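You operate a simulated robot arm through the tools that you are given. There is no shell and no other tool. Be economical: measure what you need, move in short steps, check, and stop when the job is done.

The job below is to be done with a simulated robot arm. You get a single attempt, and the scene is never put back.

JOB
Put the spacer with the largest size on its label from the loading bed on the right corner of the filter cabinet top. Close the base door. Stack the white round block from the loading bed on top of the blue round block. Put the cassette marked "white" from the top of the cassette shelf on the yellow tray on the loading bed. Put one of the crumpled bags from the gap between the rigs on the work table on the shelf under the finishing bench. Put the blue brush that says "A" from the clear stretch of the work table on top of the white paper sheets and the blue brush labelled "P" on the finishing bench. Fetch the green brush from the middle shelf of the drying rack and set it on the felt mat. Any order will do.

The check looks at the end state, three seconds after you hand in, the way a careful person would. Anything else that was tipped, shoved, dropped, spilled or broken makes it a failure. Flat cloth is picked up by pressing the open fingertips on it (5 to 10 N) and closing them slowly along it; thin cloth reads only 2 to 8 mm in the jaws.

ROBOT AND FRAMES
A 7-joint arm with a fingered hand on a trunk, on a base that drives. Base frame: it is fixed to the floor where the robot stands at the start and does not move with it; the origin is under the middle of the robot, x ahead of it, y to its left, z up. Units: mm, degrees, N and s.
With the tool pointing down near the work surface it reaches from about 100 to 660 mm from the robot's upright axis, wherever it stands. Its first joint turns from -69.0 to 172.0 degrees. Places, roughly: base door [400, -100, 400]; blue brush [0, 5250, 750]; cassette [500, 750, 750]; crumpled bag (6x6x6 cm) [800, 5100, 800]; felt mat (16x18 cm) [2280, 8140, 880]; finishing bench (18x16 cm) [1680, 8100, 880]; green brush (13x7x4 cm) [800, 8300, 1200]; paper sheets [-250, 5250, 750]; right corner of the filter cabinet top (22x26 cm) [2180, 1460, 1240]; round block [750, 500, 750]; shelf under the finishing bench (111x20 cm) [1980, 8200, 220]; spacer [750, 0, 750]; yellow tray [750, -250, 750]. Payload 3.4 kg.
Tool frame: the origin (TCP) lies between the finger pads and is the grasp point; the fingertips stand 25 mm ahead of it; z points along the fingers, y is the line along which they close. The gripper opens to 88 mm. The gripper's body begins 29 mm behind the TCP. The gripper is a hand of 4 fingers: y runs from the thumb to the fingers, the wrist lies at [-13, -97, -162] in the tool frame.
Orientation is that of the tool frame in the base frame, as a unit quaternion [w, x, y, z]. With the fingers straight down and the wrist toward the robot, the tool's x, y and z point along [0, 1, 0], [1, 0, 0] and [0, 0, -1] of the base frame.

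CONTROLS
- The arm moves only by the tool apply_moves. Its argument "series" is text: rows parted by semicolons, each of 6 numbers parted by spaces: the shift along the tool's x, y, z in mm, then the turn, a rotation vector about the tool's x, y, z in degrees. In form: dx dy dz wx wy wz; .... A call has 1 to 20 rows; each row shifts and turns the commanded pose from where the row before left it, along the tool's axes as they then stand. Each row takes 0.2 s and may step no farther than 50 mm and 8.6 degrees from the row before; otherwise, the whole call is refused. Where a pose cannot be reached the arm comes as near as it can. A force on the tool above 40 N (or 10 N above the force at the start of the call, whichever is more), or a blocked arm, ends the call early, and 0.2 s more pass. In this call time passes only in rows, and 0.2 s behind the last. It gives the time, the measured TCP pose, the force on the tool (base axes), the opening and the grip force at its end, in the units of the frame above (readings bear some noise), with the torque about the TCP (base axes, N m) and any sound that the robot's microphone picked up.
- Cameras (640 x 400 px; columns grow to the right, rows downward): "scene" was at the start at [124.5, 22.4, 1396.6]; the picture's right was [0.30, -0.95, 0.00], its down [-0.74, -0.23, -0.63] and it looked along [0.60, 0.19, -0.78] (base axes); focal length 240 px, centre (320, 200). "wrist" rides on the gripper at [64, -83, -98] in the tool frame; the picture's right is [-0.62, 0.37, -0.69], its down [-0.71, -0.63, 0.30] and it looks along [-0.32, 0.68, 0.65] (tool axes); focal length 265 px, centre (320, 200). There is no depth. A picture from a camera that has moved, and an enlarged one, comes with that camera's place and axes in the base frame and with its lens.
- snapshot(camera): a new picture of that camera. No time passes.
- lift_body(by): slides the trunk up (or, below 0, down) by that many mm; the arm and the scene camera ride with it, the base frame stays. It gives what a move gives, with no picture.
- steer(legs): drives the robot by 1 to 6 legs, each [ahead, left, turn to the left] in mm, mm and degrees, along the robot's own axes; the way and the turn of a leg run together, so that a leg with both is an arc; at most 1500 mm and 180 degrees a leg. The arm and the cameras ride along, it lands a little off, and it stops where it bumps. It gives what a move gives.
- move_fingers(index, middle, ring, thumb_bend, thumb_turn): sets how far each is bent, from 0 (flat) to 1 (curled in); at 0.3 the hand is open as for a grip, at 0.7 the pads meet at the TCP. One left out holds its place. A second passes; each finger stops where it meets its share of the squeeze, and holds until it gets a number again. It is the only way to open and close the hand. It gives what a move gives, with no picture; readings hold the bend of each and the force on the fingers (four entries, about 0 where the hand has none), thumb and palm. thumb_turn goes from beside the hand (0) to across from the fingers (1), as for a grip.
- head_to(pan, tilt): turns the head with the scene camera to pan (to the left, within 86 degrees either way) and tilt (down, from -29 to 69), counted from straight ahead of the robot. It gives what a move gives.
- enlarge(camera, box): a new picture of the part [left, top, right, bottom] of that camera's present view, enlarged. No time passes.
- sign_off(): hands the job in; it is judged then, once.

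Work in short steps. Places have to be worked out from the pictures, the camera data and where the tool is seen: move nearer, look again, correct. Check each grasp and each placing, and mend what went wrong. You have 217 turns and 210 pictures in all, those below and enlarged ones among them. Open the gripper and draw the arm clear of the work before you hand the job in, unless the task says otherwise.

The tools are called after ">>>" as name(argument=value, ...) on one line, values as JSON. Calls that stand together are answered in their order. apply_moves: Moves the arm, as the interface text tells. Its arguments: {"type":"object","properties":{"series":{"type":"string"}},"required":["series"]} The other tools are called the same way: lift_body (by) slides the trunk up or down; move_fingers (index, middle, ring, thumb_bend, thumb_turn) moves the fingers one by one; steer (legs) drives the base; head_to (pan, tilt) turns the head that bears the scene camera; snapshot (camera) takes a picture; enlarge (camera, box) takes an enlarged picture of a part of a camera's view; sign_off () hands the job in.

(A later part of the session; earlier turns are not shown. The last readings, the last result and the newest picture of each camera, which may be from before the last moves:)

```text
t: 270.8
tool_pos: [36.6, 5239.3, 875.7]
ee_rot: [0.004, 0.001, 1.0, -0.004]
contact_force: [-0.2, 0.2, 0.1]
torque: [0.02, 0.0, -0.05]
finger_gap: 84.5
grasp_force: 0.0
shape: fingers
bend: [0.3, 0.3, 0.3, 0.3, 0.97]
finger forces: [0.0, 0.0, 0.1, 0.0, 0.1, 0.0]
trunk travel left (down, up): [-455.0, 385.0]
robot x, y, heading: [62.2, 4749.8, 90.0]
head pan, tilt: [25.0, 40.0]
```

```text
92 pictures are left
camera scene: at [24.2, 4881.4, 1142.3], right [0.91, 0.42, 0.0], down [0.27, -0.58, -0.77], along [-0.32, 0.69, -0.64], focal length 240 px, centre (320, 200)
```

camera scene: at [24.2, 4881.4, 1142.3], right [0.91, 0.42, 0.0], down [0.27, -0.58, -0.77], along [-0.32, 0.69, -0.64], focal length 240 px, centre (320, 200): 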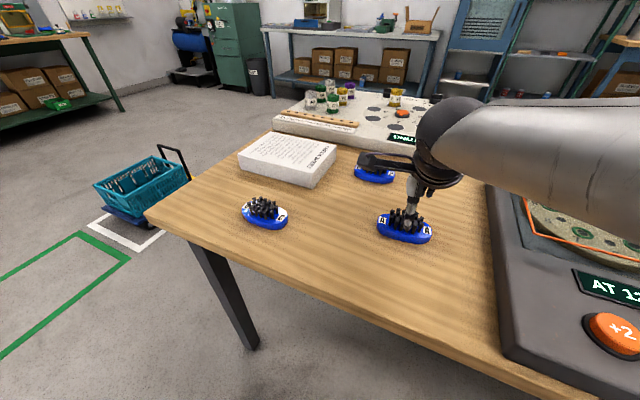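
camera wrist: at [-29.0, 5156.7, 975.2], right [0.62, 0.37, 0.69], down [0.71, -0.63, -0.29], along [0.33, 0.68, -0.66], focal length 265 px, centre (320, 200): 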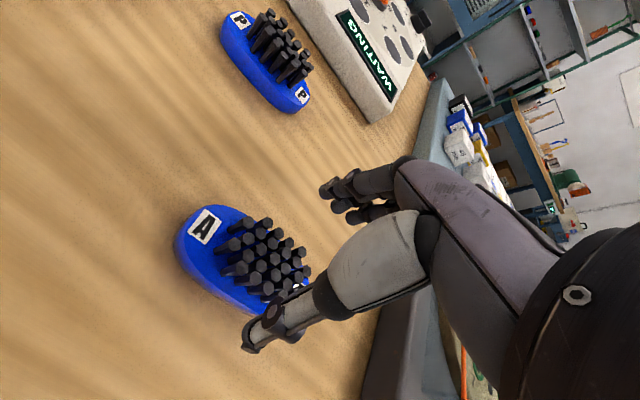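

Tool is centred on A. I lower by the trunk to near the table and feel for it.

>>> lift_body(by=-58)

>>> lift_body(by=-8)

>>> snapshot(camera="wrist")

```text
t: 271.8
tool_pos: [36.9, 5237.5, 823.5]
ee_rot: [0.002, 0.001, 1.0, 0.001]
contact_force: [0.4, -2.1, 26.2]
torque: [1.2, -0.2, -0.04]
finger_gap: 85.4
grasp_force: 13.2
shape: fingers
bend: [0.3, 0.3, 0.3, 0.3, 0.98]
finger forces: [0.8, 23.9, 0.1, 0.0, 1.9, 0.0]
trunk travel left (down, up): [-397.0, 443.0]
robot x, y, heading: [57.3, 4753.8, 90.4]
head pan, tilt: [25.0, 40.0]
```

```text
t: 272.1
tool_pos: [34.8, 5239.3, 823.8]
ee_rot: [-0.001, 0.0, 1.0, 0.007]
contact_force: [1.0, -1.9, 18.4]
torque: [0.77, -0.15, -0.04]
finger_gap: 86.4
grasp_force: 8.6
shape: fingers
bend: [0.3, 0.3, 0.3, 0.28, 0.98]
finger forces: [0.1, 16.8, 0.0, 0.0, 1.0, 0.0]
trunk travel left (down, up): [-394.0, 446.0]
robot x, y, heading: [58.3, 4755.4, 90.1]
head pan, tilt: [25.0, 40.0]
stopped: the force on the tool passed its limit at 44 N (the readings are from after the stop); the commanded pose is now the measured one
```

```text
91 pictures are left
camera wrist: at [-28.8, 5154.8, 921.4], right [0.62, 0.36, 0.7], down [0.71, -0.63, -0.31], along [0.32, 0.69, -0.64], focal length 265 px, centre (320, 200)
```

wrist: 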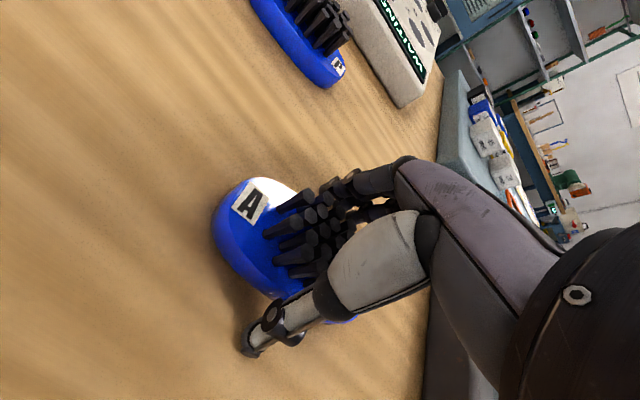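

The middle finger touches the table (≈798). I rise 3 mm and close on the brush.

>>> lift_body(by=5)

>>> move_fingers(index=0.7, middle=0.7, ring=0.7, thumb_bend=0.7)

>>> lift_body(by=60)

>>> snapshot(camera="wrist")

```text
t: 272.7
tool_pos: [35.4, 5238.9, 824.5]
ee_rot: [0.001, 0.001, 1.0, 0.001]
contact_force: [0.8, -0.9, 9.5]
torque: [0.43, -0.07, -0.08]
finger_gap: 85.2
grasp_force: 4.3
shape: fingers
bend: [0.3, 0.3, 0.3, 0.3, 0.98]
finger forces: [0.1, 9.3, 0.1, 0.1, 0.1, 0.1]
trunk travel left (down, up): [-399.0, 441.0]
robot x, y, heading: [61.6, 4756.4, 89.9]
head pan, tilt: [25.0, 40.0]
```

```text
t: 273.7
tool_pos: [36.3, 5239.7, 826.5]
ee_rot: [0.0, 0.001, 1.0, 0.005]
contact_force: [1.7, 4.6, 27.7]
torque: [0.3, 0.07, 0.07]
finger_gap: 44.9
grasp_force: 25.8
shape: fingers
bend: [0.48, 0.36, 0.54, 0.55, 0.96]
finger forces: [13.9, 5.7, 7.6, 0.1, 24.5, 0.0]
trunk travel left (down, up): [-399.0, 441.0]
robot x, y, heading: [60.2, 4755.2, 89.8]
head pan, tilt: [25.0, 40.0]
```

```text
t: 274.7
tool_pos: [35.8, 5240.3, 883.2]
ee_rot: [0.001, 0.001, 1.0, 0.0]
contact_force: [-0.4, 0.1, -0.8]
torque: [-0.04, -0.03, 0.03]
finger_gap: 43.4
grasp_force: 14.8
shape: fingers
bend: [0.48, 0.4, 0.54, 0.56, 0.95]
finger forces: [8.4, 0.0, 6.4, 0.0, 14.8, 0.1]
trunk travel left (down, up): [-459.0, 381.0]
robot x, y, heading: [59.0, 4754.6, 90.3]
head pan, tilt: [25.0, 40.0]
```

```text
90 pictures are left
camera wrist: at [-29.1, 5157.1, 982.5], right [0.62, 0.37, 0.69], down [0.71, -0.63, -0.3], along [0.33, 0.68, -0.65], focal length 265 px, centre (320, 200)
```

wrist: 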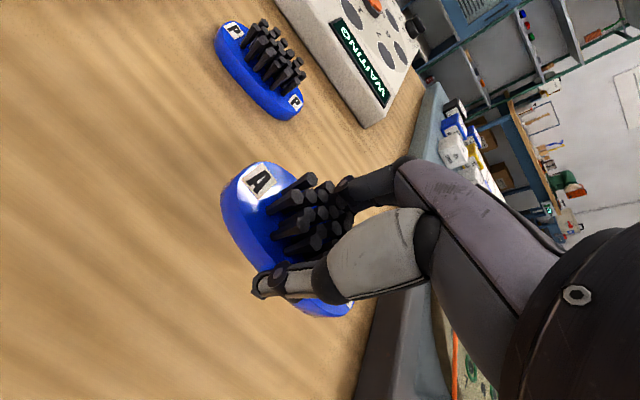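

A is held. I raise, drive left 290 and move over the check-sheet block.

>>> lift_body(by=45)

>>> steer(legs=[[0, 290, 0]])

>>> apply_moves(series="12 36 0 0 0 0; 12 37 0 0 0 0; 11 37 0 0 0 0; 0 0 0 0 0 0")

>>> snapshot(camera="wrist")

>>> snapshot(camera="scene")

```text
t: 275.5
tool_pos: [34.7, 5241.1, 929.0]
ee_rot: [0.001, 0.001, 1.0, 0.001]
contact_force: [0.2, 0.1, -0.9]
torque: [0.01, 0.03, 0.01]
finger_gap: 43.6
grasp_force: 15.2
shape: fingers
bend: [0.48, 0.4, 0.54, 0.56, 0.95]
finger forces: [8.4, 0.0, 6.5, 0.1, 14.8, 0.0]
trunk travel left (down, up): [-504.0, 336.0]
robot x, y, heading: [55.4, 4755.9, 90.1]
head pan, tilt: [25.0, 40.0]
```

```text
t: 277.6
tool_pos: [-256.0, 5240.8, 929.6]
ee_rot: [0.001, 0.002, 1.0, 0.002]
contact_force: [-0.5, 1.0, -1.7]
torque: [-0.01, -0.02, 0.01]
finger_gap: 43.5
grasp_force: 15.4
shape: fingers
bend: [0.48, 0.4, 0.54, 0.56, 0.95]
finger forces: [8.5, 0.0, 6.4, 0.0, 14.8, 0.0]
trunk travel left (down, up): [-504.0, 336.0]
robot x, y, heading: [-232.7, 4755.2, 89.9]
head pan, tilt: [25.0, 40.0]
```

```text
t: 278.6
tool_pos: [-290.6, 5350.3, 929.7]
ee_rot: [0.001, 0.002, 1.0, 0.001]
contact_force: [-0.5, 0.0, -1.3]
torque: [0.0, -0.01, 0.01]
finger_gap: 43.6
grasp_force: 15.0
shape: fingers
bend: [0.48, 0.4, 0.54, 0.56, 0.95]
finger forces: [8.4, 0.0, 6.4, 0.1, 14.7, 0.0]
trunk travel left (down, up): [-504.0, 336.0]
robot x, y, heading: [-233.4, 4754.5, 90.2]
head pan, tilt: [25.0, 40.0]
```

```text
89 pictures are left
camera wrist: at [-354.1, 5266.5, 1029.2], right [0.62, 0.37, 0.69], down [0.71, -0.63, -0.3], along [0.33, 0.68, -0.65], focal length 265 px, centre (320, 200)
```

wrist: 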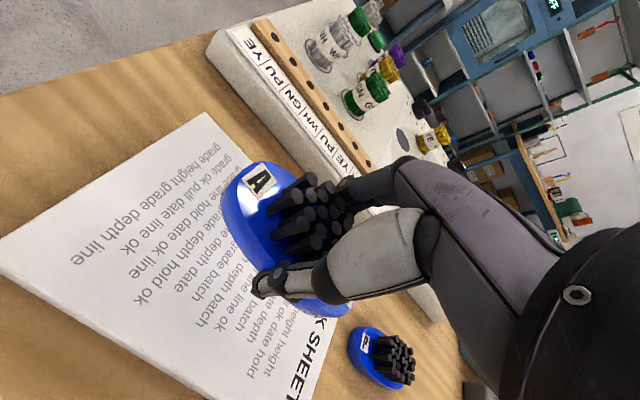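

```text
88 pictures are left
camera scene: at [-266.7, 4881.0, 1191.2], right [0.91, 0.42, 0.0], down [0.27, -0.58, -0.77], along [-0.32, 0.69, -0.64], focal length 240 px, centre (320, 200)
```

scene: 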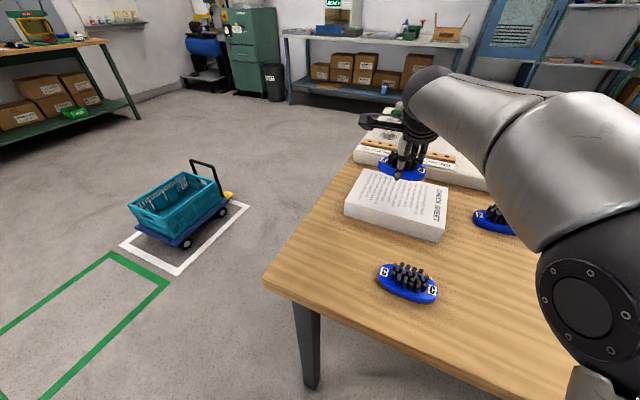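

Sheets span x -390…-182, y 5280…5445. I nudge to its centre and lower.

>>> apply_moves(series="-8 13 0 0 0 0; 0 0 0 0 0 0")

>>> lift_body(by=-52)

>>> apply_moves(series="0 0 4 0 0 0; 0 0 0 0 0 0")

>>> enlarge(camera="scene", box=[320, 100, 480, 260])

```text
t: 279.1
tool_pos: [-281.3, 5363.7, 929.8]
ee_rot: [0.0, 0.001, 1.0, 0.002]
contact_force: [0.1, -0.2, -0.7]
torque: [0.0, -0.02, -0.03]
finger_gap: 43.6
grasp_force: 14.4
shape: fingers
bend: [0.48, 0.4, 0.54, 0.56, 0.95]
finger forces: [8.4, 0.0, 6.4, 0.0, 14.6, 0.0]
trunk travel left (down, up): [-504.0, 336.0]
robot x, y, heading: [-233.0, 4754.1, 90.1]
head pan, tilt: [25.0, 40.0]
```

```text
t: 280.1
tool_pos: [-280.9, 5363.0, 877.9]
ee_rot: [0.0, 0.002, 1.0, 0.002]
contact_force: [0.2, 0.2, 0.0]
torque: [0.02, -0.02, 0.02]
finger_gap: 43.2
grasp_force: 14.6
shape: fingers
bend: [0.48, 0.4, 0.54, 0.56, 0.95]
finger forces: [8.3, 0.0, 6.5, 0.0, 14.5, 0.0]
trunk travel left (down, up): [-452.0, 388.0]
robot x, y, heading: [-230.2, 4752.4, 90.0]
head pan, tilt: [25.0, 40.0]
```

```text
t: 280.7
tool_pos: [-281.3, 5364.6, 874.4]
ee_rot: [0.001, 0.001, 1.0, 0.001]
contact_force: [0.7, -0.4, -0.6]
torque: [-0.02, 0.01, -0.01]
finger_gap: 43.7
grasp_force: 14.1
shape: fingers
bend: [0.48, 0.4, 0.54, 0.56, 0.95]
finger forces: [8.3, 0.0, 6.4, 0.0, 14.5, 0.0]
trunk travel left (down, up): [-452.0, 388.0]
robot x, y, heading: [-235.2, 4755.5, 90.0]
head pan, tilt: [25.0, 40.0]
```

```text
2.50 times, centred on (400, 180) of scene
camera zoom: at [-266.8, 4881.5, 1139.2], right [0.91, 0.42, 0.0], down [0.27, -0.58, -0.77], along [-0.32, 0.69, -0.64], focal length 600 px, centre (120, 250)
```

zoom: 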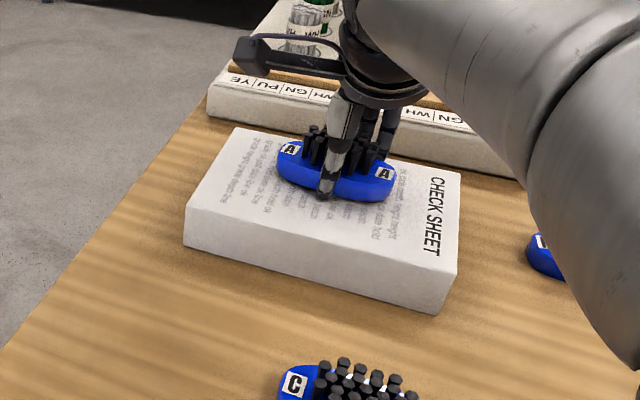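

Centred; I lower in small steps to contact.

>>> apply_moves(series="0 0 4 0 0 0; 0 0 0 0 0 0")

>>> apply_moves(series="0 0 3 0 0 0; 0 0 0 0 0 0")

>>> apply_moves(series="0 0 3 0 0 0; 0 0 0 0 0 0")

```text
t: 281.3
tool_pos: [-281.2, 5362.1, 871.4]
ee_rot: [0.0, 0.001, 1.0, 0.003]
contact_force: [-0.7, 0.5, 7.8]
torque: [0.34, -0.07, 0.0]
finger_gap: 43.5
grasp_force: 18.8
shape: fingers
bend: [0.48, 0.39, 0.54, 0.56, 0.95]
finger forces: [8.9, 7.1, 6.5, 0.0, 15.1, 0.1]
trunk travel left (down, up): [-452.0, 388.0]
robot x, y, heading: [-234.7, 4756.5, 89.8]
head pan, tilt: [25.0, 40.0]
```

```text
t: 281.9
tool_pos: [-280.4, 5362.1, 872.1]
ee_rot: [-0.001, 0.002, 1.0, 0.006]
contact_force: [-1.2, 5.1, 26.4]
torque: [-0.4, 0.12, -0.02]
finger_gap: 43.4
grasp_force: 30.5
shape: fingers
bend: [0.47, 0.39, 0.54, 0.57, 0.94]
finger forces: [10.1, 4.7, 6.9, 0.0, 39.3, 0.1]
trunk travel left (down, up): [-452.0, 388.0]
robot x, y, heading: [-231.6, 4755.0, 90.0]
head pan, tilt: [25.0, 40.0]
```

```text
t: 282.5
tool_pos: [-281.4, 5363.5, 872.1]
ee_rot: [-0.002, 0.002, 1.0, 0.01]
contact_force: [-0.7, 0.1, 13.8]
torque: [-0.36, 0.05, -0.03]
finger_gap: 43.9
grasp_force: 20.8
shape: fingers
bend: [0.49, 0.4, 0.55, 0.55, 0.94]
finger forces: [8.0, 1.0, 6.2, 0.1, 26.3, 0.1]
trunk travel left (down, up): [-452.0, 388.0]
robot x, y, heading: [-236.1, 4753.5, 89.8]
head pan, tilt: [25.0, 40.0]
stopped in row 2: the force on the tool passed its limit at 40 N (the readings are from after the stop); the commanded pose is now the measured one
```

Contact. I open and rise, then check the brush on the sheets.

>>> apply_moves(series="0 0 -1.5 0 0 0; 0 0 0 0 0 0")

>>> move_fingers(index=0.3, middle=0.3, ring=0.3, thumb_bend=0.3)

>>> lift_body(by=90)

>>> snapshot(camera="scene")

```text
t: 283.1
tool_pos: [-282.0, 5363.9, 872.8]
ee_rot: [-0.002, 0.001, 1.0, 0.009]
contact_force: [0.1, 1.0, 12.3]
torque: [-0.08, 0.01, -0.02]
finger_gap: 43.4
grasp_force: 21.0
shape: fingers
bend: [0.49, 0.4, 0.55, 0.55, 0.94]
finger forces: [8.5, 4.2, 6.5, 0.0, 23.3, 0.0]
trunk travel left (down, up): [-452.0, 388.0]
robot x, y, heading: [-233.5, 4751.9, 90.0]
head pan, tilt: [25.0, 40.0]
```

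```text
t: 284.1
tool_pos: [-281.9, 5364.5, 869.1]
ee_rot: [-0.001, 0.002, 1.0, 0.007]
contact_force: [-0.7, -0.4, 0.6]
torque: [0.0, 0.01, 0.0]
finger_gap: 84.6
grasp_force: 0.0
shape: fingers
bend: [0.3, 0.3, 0.3, 0.3, 0.97]
finger forces: [0.0, 0.1, 0.0, 0.0, 0.0, 0.0]
trunk travel left (down, up): [-452.0, 388.0]
robot x, y, heading: [-227.6, 4755.2, 90.0]
head pan, tilt: [25.0, 40.0]
```

```text
t: 285.3
tool_pos: [-282.5, 5364.6, 960.2]
ee_rot: [0.0, 0.001, 1.0, 0.007]
contact_force: [0.6, -0.1, 0.6]
torque: [-0.05, 0.01, 0.0]
finger_gap: 84.2
grasp_force: 0.0
shape: fingers
bend: [0.3, 0.3, 0.3, 0.3, 0.97]
finger forces: [0.0, 0.0, 0.1, 0.0, 0.1, 0.1]
trunk travel left (down, up): [-542.0, 298.0]
robot x, y, heading: [-232.4, 4754.5, 90.3]
head pan, tilt: [25.0, 40.0]
```

```text
86 pictures are left
camera scene: at [-266.7, 4881.6, 1229.2], right [0.91, 0.42, 0.0], down [0.27, -0.58, -0.77], along [-0.32, 0.69, -0.64], focal length 240 px, centre (320, 200)
```

scene: 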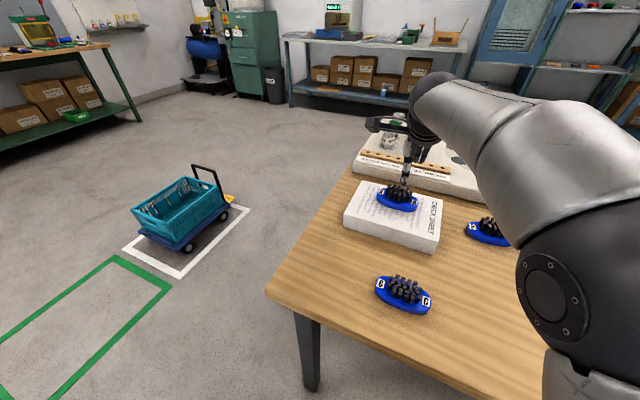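

A rests on the sheets. Now P at ≈(-63,5402): I drive right and slightly nearer.

>>> steer(legs=[[35, -205, 0]])

>>> apply_moves(series="-7 3 0 0 0 0; -7 3 0 0 0 0; 0 0 0 0 0 0")

>>> snapshot(camera="wrist")

>>> snapshot(camera="scene")

```text
t: 287.0
tool_pos: [-74.2, 5399.1, 960.9]
ee_rot: [-0.002, 0.001, 1.0, 0.007]
contact_force: [0.1, -0.3, -0.2]
torque: [0.01, 0.01, -0.02]
finger_gap: 84.6
grasp_force: 0.1
shape: fingers
bend: [0.3, 0.3, 0.3, 0.3, 0.97]
finger forces: [0.1, 0.0, 0.0, 0.0, 0.1, 0.0]
trunk travel left (down, up): [-542.0, 298.0]
robot x, y, heading: [-26.7, 4787.5, 89.9]
head pan, tilt: [25.0, 40.0]
```

```text
t: 287.8
tool_pos: [-62.5, 5406.3, 960.8]
ee_rot: [-0.002, 0.002, 1.0, 0.008]
contact_force: [-0.3, -0.2, 0.2]
torque: [-0.01, 0.02, -0.01]
finger_gap: 84.6
grasp_force: 0.0
shape: fingers
bend: [0.3, 0.3, 0.3, 0.3, 0.97]
finger forces: [0.0, 0.0, 0.1, 0.0, 0.1, 0.0]
trunk travel left (down, up): [-542.0, 298.0]
robot x, y, heading: [-24.9, 4789.3, 90.1]
head pan, tilt: [25.0, 40.0]
```

```text
85 pictures are left
camera wrist: at [-125.0, 5320.9, 1059.4], right [0.62, 0.36, 0.7], down [0.71, -0.63, -0.31], along [0.33, 0.69, -0.64], focal length 265 px, centre (320, 200)
```

wrist: 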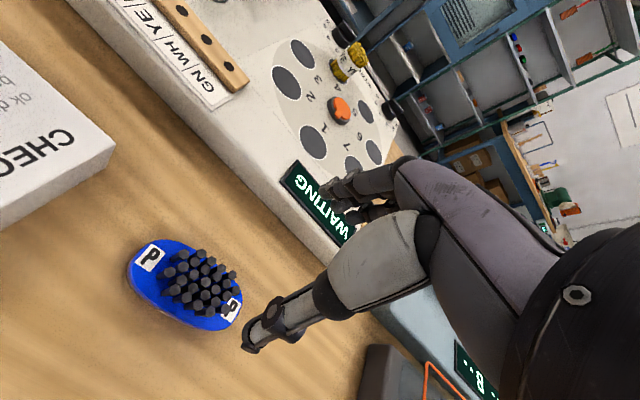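

```text
84 pictures are left
camera scene: at [-60.3, 4916.5, 1229.2], right [0.91, 0.42, 0.0], down [0.27, -0.58, -0.77], along [-0.32, 0.69, -0.64], focal length 240 px, centre (320, 200)
```

scene: 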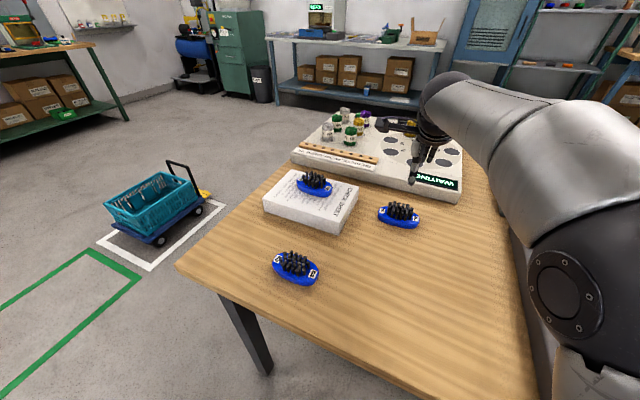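

P is at ≈(-66,5392), device edge at 5495, so there is room. I centre and lower.

>>> apply_moves(series="3 -14 0 0 0 0; 0 0 0 0 0 0")

>>> lift_body(by=-132)

>>> snapshot(camera="wrist")

```text
t: 288.4
tool_pos: [-63.7, 5391.7, 960.1]
ee_rot: [-0.001, 0.001, 1.0, 0.007]
contact_force: [-0.3, 0.1, 0.4]
torque: [-0.01, 0.01, 0.0]
finger_gap: 84.3
grasp_force: 0.0
shape: fingers
bend: [0.3, 0.3, 0.3, 0.3, 0.97]
finger forces: [0.1, 0.1, 0.0, 0.0, 0.0, 0.0]
trunk travel left (down, up): [-542.0, 298.0]
robot x, y, heading: [-26.2, 4789.9, 89.9]
head pan, tilt: [25.0, 40.0]
```

```text
t: 290.0
tool_pos: [-63.8, 5391.1, 828.7]
ee_rot: [-0.001, 0.002, 1.0, 0.007]
contact_force: [0.2, -0.4, -0.7]
torque: [0.01, -0.01, 0.0]
finger_gap: 84.6
grasp_force: 0.0
shape: fingers
bend: [0.3, 0.3, 0.3, 0.3, 0.97]
finger forces: [0.0, 0.0, 0.0, 0.0, 0.0, 0.0]
trunk travel left (down, up): [-410.0, 430.0]
robot x, y, heading: [-24.9, 4792.0, 89.8]
head pan, tilt: [25.0, 40.0]
```

```text
83 pictures are left
camera wrist: at [-128.1, 5306.6, 927.2], right [0.62, 0.36, 0.7], down [0.71, -0.63, -0.31], along [0.33, 0.69, -0.64], focal length 265 px, centre (320, 200)
```

wrist: 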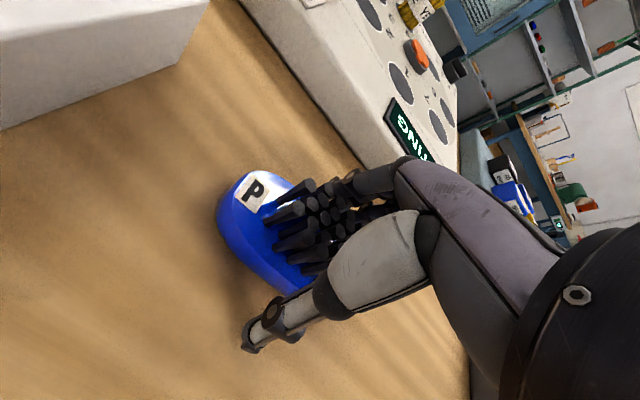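

Just above the table with P between the fingers. I close and lift.

>>> move_fingers(index=0.7, middle=0.7, ring=0.7, thumb_bend=0.7)

>>> lift_body(by=120)

>>> snapshot(camera="wrist")

```text
t: 291.0
tool_pos: [-63.7, 5391.4, 829.1]
ee_rot: [0.0, 0.001, 1.0, 0.008]
contact_force: [-0.4, 2.0, 4.8]
torque: [0.15, -0.02, 0.03]
finger_gap: 44.3
grasp_force: 20.1
shape: fingers
bend: [0.56, 0.59, 0.62, 0.47, 0.94]
finger forces: [6.8, 9.9, 5.7, 0.0, 17.5, 0.1]
trunk travel left (down, up): [-410.0, 430.0]
robot x, y, heading: [-26.7, 4790.5, 89.9]
head pan, tilt: [25.0, 40.0]
```

```text
t: 292.5
tool_pos: [-64.3, 5392.6, 948.4]
ee_rot: [-0.001, 0.002, 1.0, 0.007]
contact_force: [-0.1, 0.0, -1.2]
torque: [0.02, -0.03, -0.02]
finger_gap: 44.6
grasp_force: 17.8
shape: fingers
bend: [0.56, 0.6, 0.62, 0.47, 0.94]
finger forces: [6.6, 6.2, 5.5, 0.0, 17.7, 0.0]
trunk travel left (down, up): [-530.0, 310.0]
robot x, y, heading: [-26.7, 4790.4, 90.0]
head pan, tilt: [25.0, 40.0]
```

```text
82 pictures are left
camera wrist: at [-128.1, 5306.9, 1047.0], right [0.62, 0.36, 0.7], down [0.71, -0.63, -0.31], along [0.33, 0.69, -0.65], focal length 265 px, centre (320, 200)
```

wrist: 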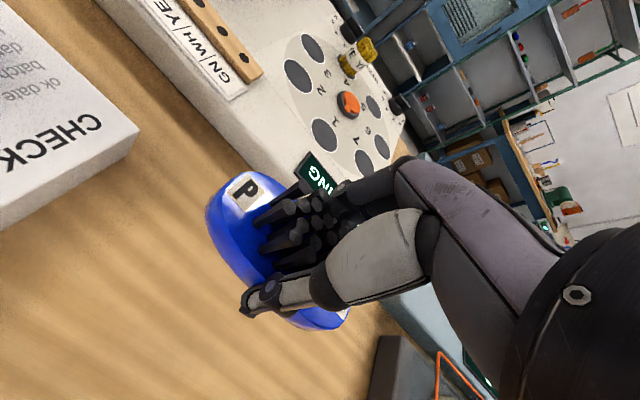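

P held well. I back off, go right past the table's end to x≈1900, and look ahead toward the finishing bench.

>>> steer(legs=[[-600, 0, 0], [0, -1000, 0], [0, -930, 0]])

>>> lift_body(by=200)

>>> head_to(pan=15, tilt=15)

>>> snapshot(camera="scene")

```text
t: 305.0
tool_pos: [1841.7, 4818.5, 947.9]
ee_rot: [-0.001, -0.009, 1.0, 0.007]
contact_force: [-0.8, -1.5, -1.5]
torque: [0.0, -0.05, 0.03]
finger_gap: 44.4
grasp_force: 17.9
shape: fingers
bend: [0.56, 0.6, 0.62, 0.47, 0.94]
finger forces: [6.6, 6.1, 5.5, 0.0, 17.8, 0.1]
trunk travel left (down, up): [-530.0, 310.0]
robot x, y, heading: [1889.9, 4216.5, 90.9]
head pan, tilt: [25.0, 40.0]
```

```text
t: 307.2
tool_pos: [1841.3, 4818.8, 1147.4]
ee_rot: [0.0, -0.008, 1.0, 0.006]
contact_force: [-0.3, 0.4, -0.6]
torque: [0.0, 0.0, 0.01]
finger_gap: 44.4
grasp_force: 18.3
shape: fingers
bend: [0.56, 0.6, 0.62, 0.47, 0.94]
finger forces: [6.5, 6.1, 5.5, 0.1, 17.7, 0.0]
trunk travel left (down, up): [-730.0, 110.0]
robot x, y, heading: [1891.8, 4217.3, 91.2]
head pan, tilt: [25.0, 40.0]
```

```text
t: 308.1
tool_pos: [1842.8, 4818.2, 1149.2]
ee_rot: [0.0, -0.007, 1.0, 0.007]
contact_force: [0.1, -0.6, -1.1]
torque: [0.03, -0.03, 0.0]
finger_gap: 44.6
grasp_force: 17.9
shape: fingers
bend: [0.56, 0.6, 0.62, 0.47, 0.94]
finger forces: [6.6, 6.1, 5.4, 0.0, 17.7, 0.0]
trunk travel left (down, up): [-730.0, 110.0]
robot x, y, heading: [1892.0, 4217.5, 90.9]
head pan, tilt: [15.0, 15.0]
```

```text
81 pictures are left
camera scene: at [1865.8, 4356.7, 1456.6], right [0.96, 0.28, 0.0], down [0.07, -0.25, -0.97], along [-0.27, 0.93, -0.26], focal length 240 px, centre (320, 200)
```

scene: 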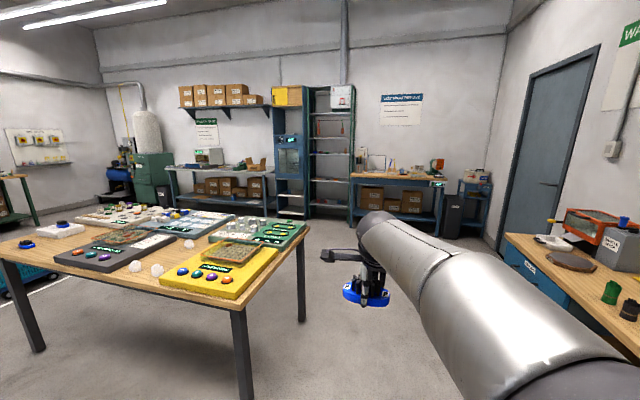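

Clear corridor. The finishing bench (boxes on its under-shelf) is ahead and the drying rack to its left; white crumpled bags lie between the rigs. I drive to y≈6900.

>>> steer(legs=[[1400, 0, -0.9], [1280, 0, 0]])

>>> head_to(pan=15, tilt=25)

>>> snapshot(camera="scene")

```text
t: 321.1
tool_pos: [1796.9, 7481.1, 1149.2]
ee_rot: [-0.001, -0.009, 1.0, 0.008]
contact_force: [0.4, 0.9, 0.0]
torque: [0.0, -0.02, -0.02]
finger_gap: 44.3
grasp_force: 18.2
shape: fingers
bend: [0.56, 0.6, 0.62, 0.47, 0.94]
finger forces: [6.6, 6.1, 5.5, 0.0, 17.7, 0.0]
trunk travel left (down, up): [-730.0, 110.0]
robot x, y, heading: [1847.3, 6877.2, 91.4]
head pan, tilt: [15.0, 15.0]
```

```text
t: 321.8
tool_pos: [1797.1, 7481.2, 1148.5]
ee_rot: [-0.002, -0.009, 1.0, 0.007]
contact_force: [0.8, -1.5, -0.2]
torque: [-0.01, 0.0, -0.03]
finger_gap: 44.2
grasp_force: 17.9
shape: fingers
bend: [0.56, 0.6, 0.62, 0.47, 0.94]
finger forces: [6.6, 6.1, 5.4, 0.0, 17.7, 0.0]
trunk travel left (down, up): [-730.0, 110.0]
robot x, y, heading: [1846.7, 6878.2, 91.3]
head pan, tilt: [15.0, 25.0]
```

```text
80 pictures are left
camera scene: at [1822.3, 7018.0, 1440.5], right [0.96, 0.28, 0.0], down [0.12, -0.41, -0.91], along [-0.25, 0.87, -0.42], focal length 240 px, centre (320, 200)
```

scene: 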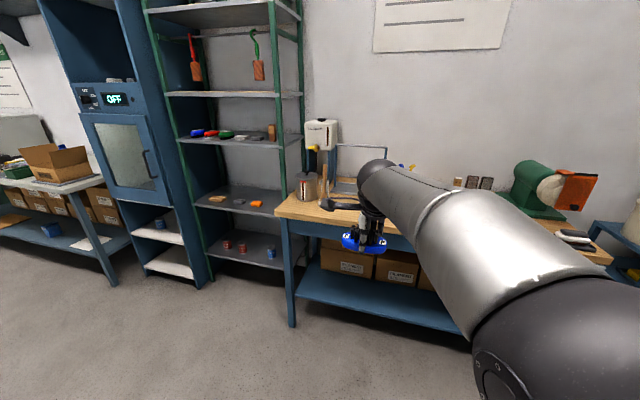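

The bench's front edge is y≈8005, left end x≈1320. I approach so that the wrist camera can see the patch at (1680,8100).

>>> steer(legs=[[480, 117, -1.4]])

>>> snapshot(camera="wrist")

>>> snapshot(camera="scene")

```text
t: 324.7
tool_pos: [1690.5, 7960.2, 1149.5]
ee_rot: [-0.001, 0.004, 1.0, 0.007]
contact_force: [-0.4, 0.0, -0.7]
torque: [-0.02, -0.03, -0.02]
finger_gap: 44.2
grasp_force: 18.3
shape: fingers
bend: [0.56, 0.6, 0.62, 0.47, 0.94]
finger forces: [6.6, 6.1, 5.6, 0.0, 17.7, 0.0]
trunk travel left (down, up): [-730.0, 110.0]
robot x, y, heading: [1723.7, 7356.1, 89.6]
head pan, tilt: [15.0, 25.0]
```

```text
79 pictures are left
camera wrist: at [1626.6, 7876.2, 1246.9], right [0.62, 0.35, 0.7], down [0.71, -0.63, -0.31], along [0.33, 0.69, -0.65], focal length 265 px, centre (320, 200)
```

wrist: 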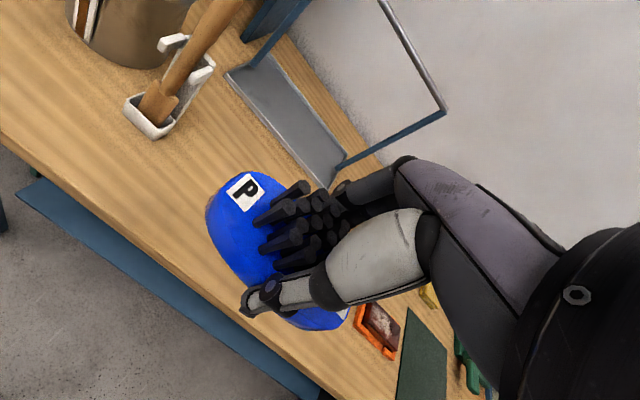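

```text
78 pictures are left
camera scene: at [1704.6, 7497.6, 1440.4], right [0.97, 0.25, 0.0], down [0.11, -0.41, -0.91], along [-0.23, 0.88, -0.42], focal length 240 px, centre (320, 200)
```

scene: 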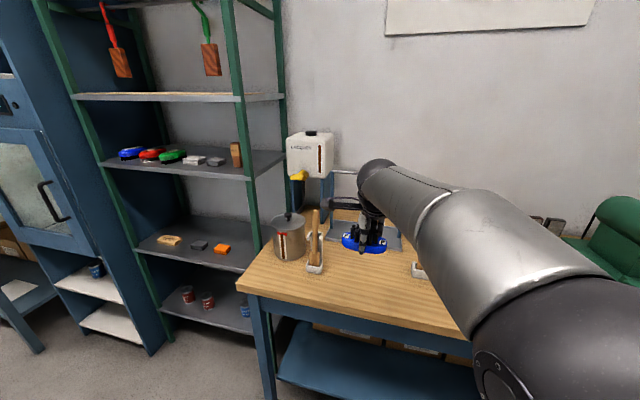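

Free wood lies around the patch centre (1680,8100). I drive ahead 140 and lower toward the bench.

>>> steer(legs=[[140, 8, 0]])

>>> lift_body(by=-222)

>>> snapshot(camera="wrist")

```text
t: 326.0
tool_pos: [1683.3, 8102.3, 1148.0]
ee_rot: [-0.001, 0.003, 1.0, 0.007]
contact_force: [0.7, -0.3, -1.2]
torque: [-0.03, -0.03, -0.03]
finger_gap: 44.3
grasp_force: 17.9
shape: fingers
bend: [0.56, 0.6, 0.62, 0.47, 0.94]
finger forces: [6.6, 6.1, 5.5, 0.1, 17.8, 0.0]
trunk travel left (down, up): [-730.0, 110.0]
robot x, y, heading: [1718.4, 7494.7, 89.8]
head pan, tilt: [15.0, 25.0]
```

```text
t: 328.4
tool_pos: [1682.8, 8100.4, 926.6]
ee_rot: [-0.001, 0.003, 1.0, 0.008]
contact_force: [-0.2, 0.2, 0.0]
torque: [-0.03, -0.01, -0.04]
finger_gap: 44.4
grasp_force: 18.2
shape: fingers
bend: [0.56, 0.6, 0.62, 0.47, 0.94]
finger forces: [6.6, 6.1, 5.5, 0.0, 17.7, 0.0]
trunk travel left (down, up): [-508.0, 332.0]
robot x, y, heading: [1721.5, 7502.0, 89.8]
head pan, tilt: [15.0, 25.0]
```

```text
77 pictures are left
camera wrist: at [1618.6, 8017.2, 1025.2], right [0.62, 0.35, 0.7], down [0.71, -0.63, -0.31], along [0.33, 0.69, -0.64], focal length 265 px, centre (320, 200)
```

wrist: 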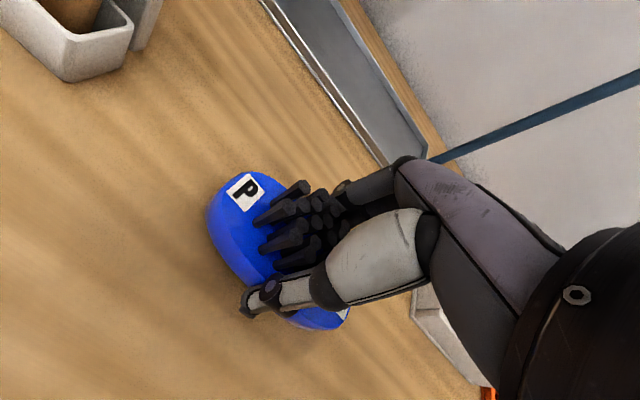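

Free around. I lower by small trunk steps until contact.

>>> lift_body(by=-8)

>>> lift_body(by=-4)

>>> lift_body(by=-4)

```text
t: 328.9
tool_pos: [1683.1, 8102.3, 919.0]
ee_rot: [-0.001, 0.004, 1.0, 0.007]
contact_force: [0.1, 0.8, -0.9]
torque: [0.01, -0.02, -0.05]
finger_gap: 44.3
grasp_force: 17.4
shape: fingers
bend: [0.56, 0.6, 0.62, 0.47, 0.94]
finger forces: [6.6, 6.1, 5.5, 0.0, 17.6, 0.0]
trunk travel left (down, up): [-500.0, 340.0]
robot x, y, heading: [1717.1, 7496.9, 89.9]
head pan, tilt: [15.0, 25.0]
```

```text
t: 329.5
tool_pos: [1682.7, 8102.1, 915.7]
ee_rot: [0.0, 0.003, 1.0, 0.006]
contact_force: [0.4, 0.4, -1.0]
torque: [0.02, -0.03, -0.01]
finger_gap: 44.3
grasp_force: 17.6
shape: fingers
bend: [0.56, 0.6, 0.62, 0.47, 0.94]
finger forces: [6.6, 6.2, 5.4, 0.1, 17.6, 0.0]
trunk travel left (down, up): [-496.0, 344.0]
robot x, y, heading: [1717.4, 7499.6, 89.8]
head pan, tilt: [15.0, 25.0]
```

```text
t: 330.0
tool_pos: [1683.2, 8100.4, 908.9]
ee_rot: [-0.001, 0.003, 1.0, 0.007]
contact_force: [0.0, 0.2, -0.8]
torque: [0.02, -0.03, -0.03]
finger_gap: 44.3
grasp_force: 17.9
shape: fingers
bend: [0.56, 0.6, 0.62, 0.47, 0.94]
finger forces: [6.6, 6.1, 5.5, 0.1, 17.7, 0.0]
trunk travel left (down, up): [-492.0, 348.0]
robot x, y, heading: [1717.5, 7497.5, 89.8]
head pan, tilt: [15.0, 25.0]
```

>>> lift_body(by=-3)

>>> lift_body(by=-3)

>>> lift_body(by=-3)

```text
t: 330.5
tool_pos: [1684.2, 8101.6, 909.5]
ee_rot: [-0.002, 0.003, 1.0, 0.009]
contact_force: [0.0, 2.0, 5.2]
torque: [0.18, -0.05, 0.03]
finger_gap: 44.6
grasp_force: 20.5
shape: fingers
bend: [0.56, 0.6, 0.62, 0.47, 0.94]
finger forces: [6.8, 11.8, 5.4, 0.0, 17.6, 0.0]
trunk travel left (down, up): [-489.0, 351.0]
robot x, y, heading: [1718.8, 7500.2, 89.9]
head pan, tilt: [15.0, 25.0]
```

```text
t: 331.0
tool_pos: [1682.3, 8101.3, 908.4]
ee_rot: [-0.002, 0.003, 1.0, 0.012]
contact_force: [-0.3, 6.3, 17.9]
torque: [0.51, -0.13, 0.04]
finger_gap: 44.1
grasp_force: 25.5
shape: fingers
bend: [0.56, 0.58, 0.62, 0.47, 0.94]
finger forces: [7.7, 20.2, 6.1, 0.0, 17.3, 0.0]
trunk travel left (down, up): [-486.0, 354.0]
robot x, y, heading: [1721.0, 7500.8, 89.7]
head pan, tilt: [15.0, 25.0]
```

```text
t: 331.6
tool_pos: [1682.3, 8100.9, 907.7]
ee_rot: [-0.003, 0.003, 1.0, 0.014]
contact_force: [0.3, 9.2, 29.7]
torque: [0.82, -0.17, 0.06]
finger_gap: 44.3
grasp_force: 29.5
shape: fingers
bend: [0.56, 0.57, 0.62, 0.47, 0.94]
finger forces: [8.4, 26.5, 7.0, 0.0, 17.2, 0.0]
trunk travel left (down, up): [-483.0, 357.0]
robot x, y, heading: [1719.7, 7500.2, 89.7]
head pan, tilt: [15.0, 25.0]
```

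Contact with the bench. I ease up 4 mm, open, rise and look.

>>> lift_body(by=4)

>>> move_fingers(index=0.3, middle=0.3, ring=0.3, thumb_bend=0.3)

>>> lift_body(by=240)

>>> snapshot(camera="wrist")

>>> head_to(pan=40, tilt=15)

>>> snapshot(camera="scene")

```text
t: 332.1
tool_pos: [1682.7, 8100.2, 908.4]
ee_rot: [-0.002, 0.003, 1.0, 0.009]
contact_force: [1.5, 7.9, 22.3]
torque: [0.65, -0.16, 0.05]
finger_gap: 44.1
grasp_force: 26.5
shape: fingers
bend: [0.56, 0.57, 0.62, 0.47, 0.94]
finger forces: [8.3, 21.0, 7.0, 0.0, 16.3, 0.0]
trunk travel left (down, up): [-487.0, 353.0]
robot x, y, heading: [1725.4, 7497.3, 89.7]
head pan, tilt: [15.0, 25.0]
```

```text
t: 333.1
tool_pos: [1683.2, 8100.6, 905.4]
ee_rot: [-0.001, 0.002, 1.0, 0.006]
contact_force: [0.0, -0.8, 1.1]
torque: [0.04, -0.03, 0.0]
finger_gap: 84.7
grasp_force: 0.7
shape: fingers
bend: [0.3, 0.3, 0.3, 0.3, 0.97]
finger forces: [0.0, 1.3, 0.1, 0.0, 0.1, 0.0]
trunk travel left (down, up): [-487.0, 353.0]
robot x, y, heading: [1717.1, 7498.6, 89.9]
head pan, tilt: [15.0, 25.0]
```

```text
t: 335.6
tool_pos: [1682.3, 8101.3, 1145.4]
ee_rot: [-0.001, 0.003, 1.0, 0.007]
contact_force: [0.6, -0.7, 0.1]
torque: [0.01, 0.0, 0.04]
finger_gap: 84.5
grasp_force: 0.0
shape: fingers
bend: [0.3, 0.3, 0.3, 0.3, 0.97]
finger forces: [0.0, 0.0, 0.0, 0.1, 0.0, 0.0]
trunk travel left (down, up): [-727.0, 113.0]
robot x, y, heading: [1719.8, 7497.3, 89.7]
head pan, tilt: [15.0, 25.0]
```

```text
76 pictures are left
camera wrist: at [1618.6, 8017.2, 1244.2], right [0.62, 0.35, 0.7], down [0.71, -0.63, -0.31], along [0.33, 0.69, -0.64], focal length 265 px, centre (320, 200)
```

wrist: 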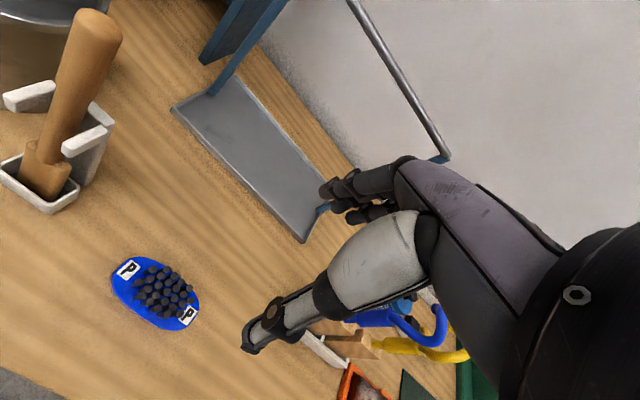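

```text
t: 336.5
tool_pos: [1683.0, 8099.9, 1145.1]
ee_rot: [-0.002, 0.004, 1.0, 0.007]
contact_force: [-0.5, 0.2, -0.7]
torque: [-0.01, 0.02, 0.0]
finger_gap: 84.3
grasp_force: 0.1
shape: fingers
bend: [0.3, 0.3, 0.3, 0.3, 0.97]
finger forces: [0.0, 0.0, 0.0, 0.0, 0.0, 0.0]
trunk travel left (down, up): [-727.0, 113.0]
robot x, y, heading: [1719.2, 7500.5, 89.8]
head pan, tilt: [40.0, 15.0]
```

```text
75 pictures are left
camera scene: at [1661.0, 7621.4, 1453.7], right [0.77, 0.64, 0.0], down [0.17, -0.2, -0.97], along [-0.62, 0.74, -0.26], focal length 240 px, centre (320, 200)
```

scene: 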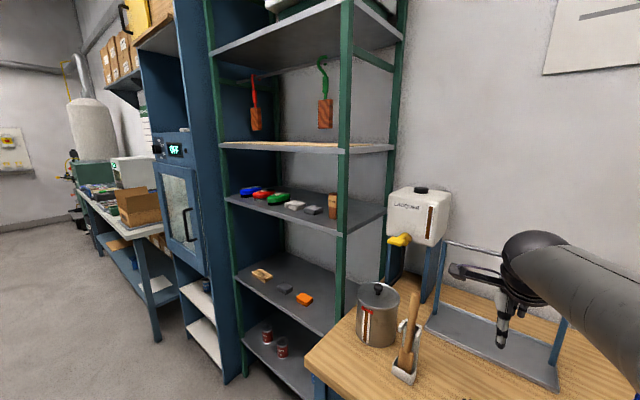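

P stands on the bench. The green brush is on the rack's middle shelf, at ≈(964,8197,1220). I zoom to see how it lies.

>>> enlarge(camera="scene", box=[215, 130, 405, 250])

```text
3.33 times, centred on (310, 190) of scene
camera zoom: at [1661.0, 7621.4, 1453.7], right [0.77, 0.64, 0.0], down [0.17, -0.2, -0.97], along [-0.62, 0.74, -0.26], focal length 800 px, centre (353, 233)
```

zoom: 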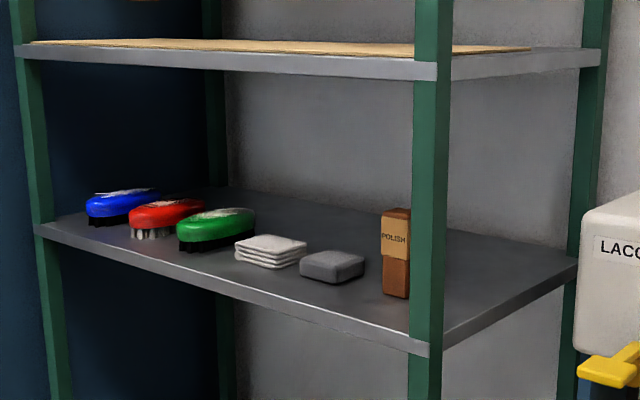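

The brushes lie lengthwise along y with narrow gaps, and the shelf above leaves ~200 mm, so I'll reach in tilted forward 45°, closing along x on its front end. I drive left in front of the rack, heading 30°, and set the hand's attitude in free space.

>>> steer(legs=[[-330, 0, 0], [0, 1160, 0], [0, 0, -60]])

>>> apply_moves(series="0 -40 -20 0 0 7.5; 0 -40 -20 0 0 7.5; 0 0 -20 0 0 7.5; 0 0 -20 0 0 7.5; 0 0 0 0 7.5 0; 0 0 0 0 7.5 0; 0 0 0 0 7.5 0; 0 0 0 0 7.5 0; 0 0 0 0 7.5 0; 0 0 0 0 7.5 0; 0 0 0 0 0 0")

>>> head_to(pan=50, tilt=15)

>>> snapshot(camera="scene")

>>> snapshot(camera="wrist")

```text
t: 346.8
tool_pos: [1060.6, 7508.4, 1146.8]
ee_rot: [0.003, 0.503, 0.864, 0.007]
contact_force: [1.0, -0.9, 0.3]
torque: [0.01, 0.0, 0.0]
finger_gap: 84.6
grasp_force: 0.0
shape: fingers
bend: [0.3, 0.3, 0.3, 0.3, 0.97]
finger forces: [0.1, 0.0, 0.0, 0.0, 0.0, 0.0]
trunk travel left (down, up): [-727.0, 113.0]
robot x, y, heading: [555.4, 7176.6, 29.8]
head pan, tilt: [40.0, 15.0]
```

```text
t: 349.2
tool_pos: [986.7, 7473.1, 1225.6]
ee_rot: [-0.269, 0.653, 0.652, 0.278]
contact_force: [0.9, -0.5, -0.6]
torque: [-0.02, 0.0, 0.01]
finger_gap: 84.7
grasp_force: 0.0
shape: fingers
bend: [0.3, 0.3, 0.3, 0.3, 0.97]
finger forces: [0.0, 0.0, 0.0, 0.0, 0.1, 0.0]
trunk travel left (down, up): [-727.0, 113.0]
robot x, y, heading: [554.8, 7174.7, 30.0]
head pan, tilt: [40.0, 15.0]
```

```text
t: 349.9
tool_pos: [986.3, 7472.1, 1224.0]
ee_rot: [-0.269, 0.653, 0.651, 0.278]
contact_force: [-0.4, -0.8, 0.5]
torque: [0.0, -0.01, 0.01]
finger_gap: 84.8
grasp_force: 0.0
shape: fingers
bend: [0.3, 0.3, 0.3, 0.3, 0.97]
finger forces: [0.1, 0.1, 0.1, 0.0, 0.0, 0.1]
trunk travel left (down, up): [-727.0, 113.0]
robot x, y, heading: [555.0, 7180.1, 29.9]
head pan, tilt: [50.0, 15.0]
```

```text
73 pictures are left
camera scene: at [618.5, 7292.7, 1453.7], right [0.98, -0.18, 0.0], down [-0.05, -0.25, -0.97], along [0.17, 0.95, -0.26], focal length 240 px, centre (320, 200)
```

scene: 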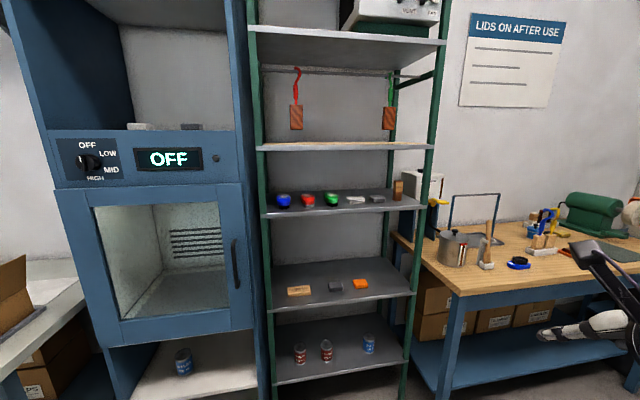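

```text
72 pictures are left
camera wrist: at [902.4, 7447.8, 1339.7], right [0.36, -0.93, 0.05], down [-0.62, -0.28, -0.73], along [0.69, 0.23, -0.68], focal length 265 px, centre (320, 200)
```

wrist: 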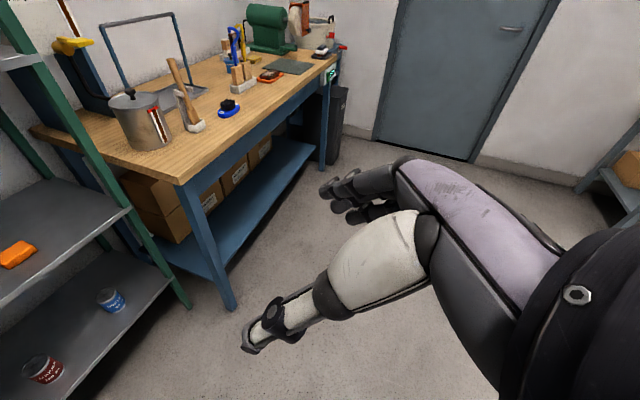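

Attitude is as wanted (fingers forward-down, closing along x). I zoom on the middle shelf from here.

>>> enlarge(camera="scene", box=[250, 130, 450, 230])

```text
3.20 times, centred on (350, 180) of scene
camera zoom: at [618.5, 7292.7, 1453.7], right [0.98, -0.18, 0.0], down [-0.05, -0.25, -0.97], along [0.17, 0.95, -0.26], focal length 768 px, centre (224, 264)
```

zoom: 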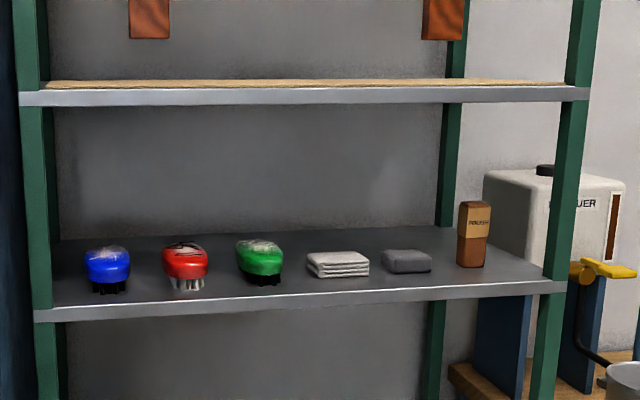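

By wider triangulation the green brush is at ≈(847,8293,1185); shelf z≈1165, its front edge y≈8150, gaps ≈35 mm either side. I drive up to about (470,7700), keeping the heading.

>>> steer(legs=[[186, 493, 0]])

>>> move_fingers(index=0.34, middle=0.34, ring=0.34, thumb_bend=0.34)

>>> snapshot(camera="wrist")

>>> snapshot(camera="scene")

```text
t: 353.0
tool_pos: [899.6, 7997.5, 1225.6]
ee_rot: [-0.269, 0.653, 0.651, 0.278]
contact_force: [0.2, -0.2, -0.1]
torque: [0.0, -0.02, -0.01]
finger_gap: 84.8
grasp_force: 0.1
shape: fingers
bend: [0.3, 0.3, 0.3, 0.3, 0.97]
finger forces: [0.0, 0.1, 0.1, 0.1, 0.1, 0.1]
trunk travel left (down, up): [-727.0, 113.0]
robot x, y, heading: [471.3, 7702.0, 30.0]
head pan, tilt: [50.0, 15.0]
```

```text
t: 354.0
tool_pos: [900.4, 7998.0, 1224.6]
ee_rot: [-0.269, 0.652, 0.652, 0.278]
contact_force: [0.5, 0.5, 0.1]
torque: [0.0, -0.02, -0.03]
finger_gap: 77.0
grasp_force: 0.1
shape: fingers
bend: [0.34, 0.34, 0.34, 0.34, 0.97]
finger forces: [0.0, 0.0, 0.0, 0.0, 0.1, 0.1]
trunk travel left (down, up): [-727.0, 113.0]
robot x, y, heading: [469.8, 7699.8, 29.8]
head pan, tilt: [50.0, 15.0]
```

```text
70 pictures are left
camera wrist: at [816.1, 7972.5, 1339.7], right [0.36, -0.93, 0.05], down [-0.62, -0.28, -0.73], along [0.69, 0.24, -0.68], focal length 265 px, centre (320, 200)
```

wrist: 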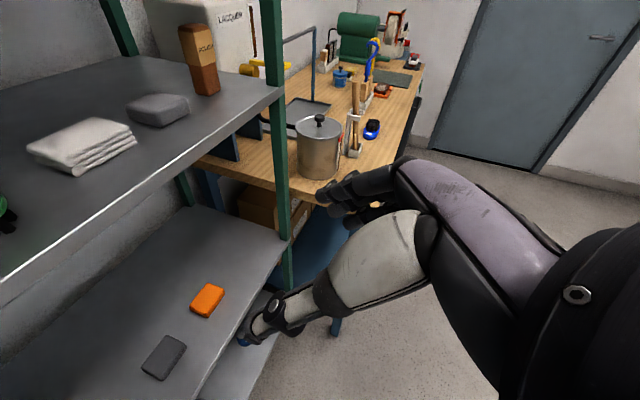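

```text
69 pictures are left
camera scene: at [532.5, 7816.8, 1453.7], right [0.98, -0.18, 0.0], down [-0.05, -0.25, -0.97], along [0.17, 0.95, -0.26], focal length 240 px, centre (320, 200)
```

scene: 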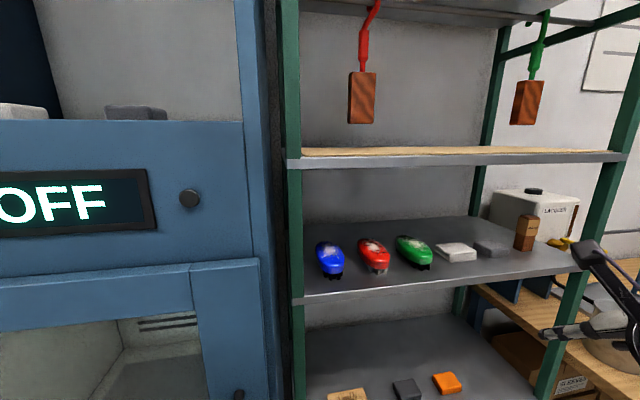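

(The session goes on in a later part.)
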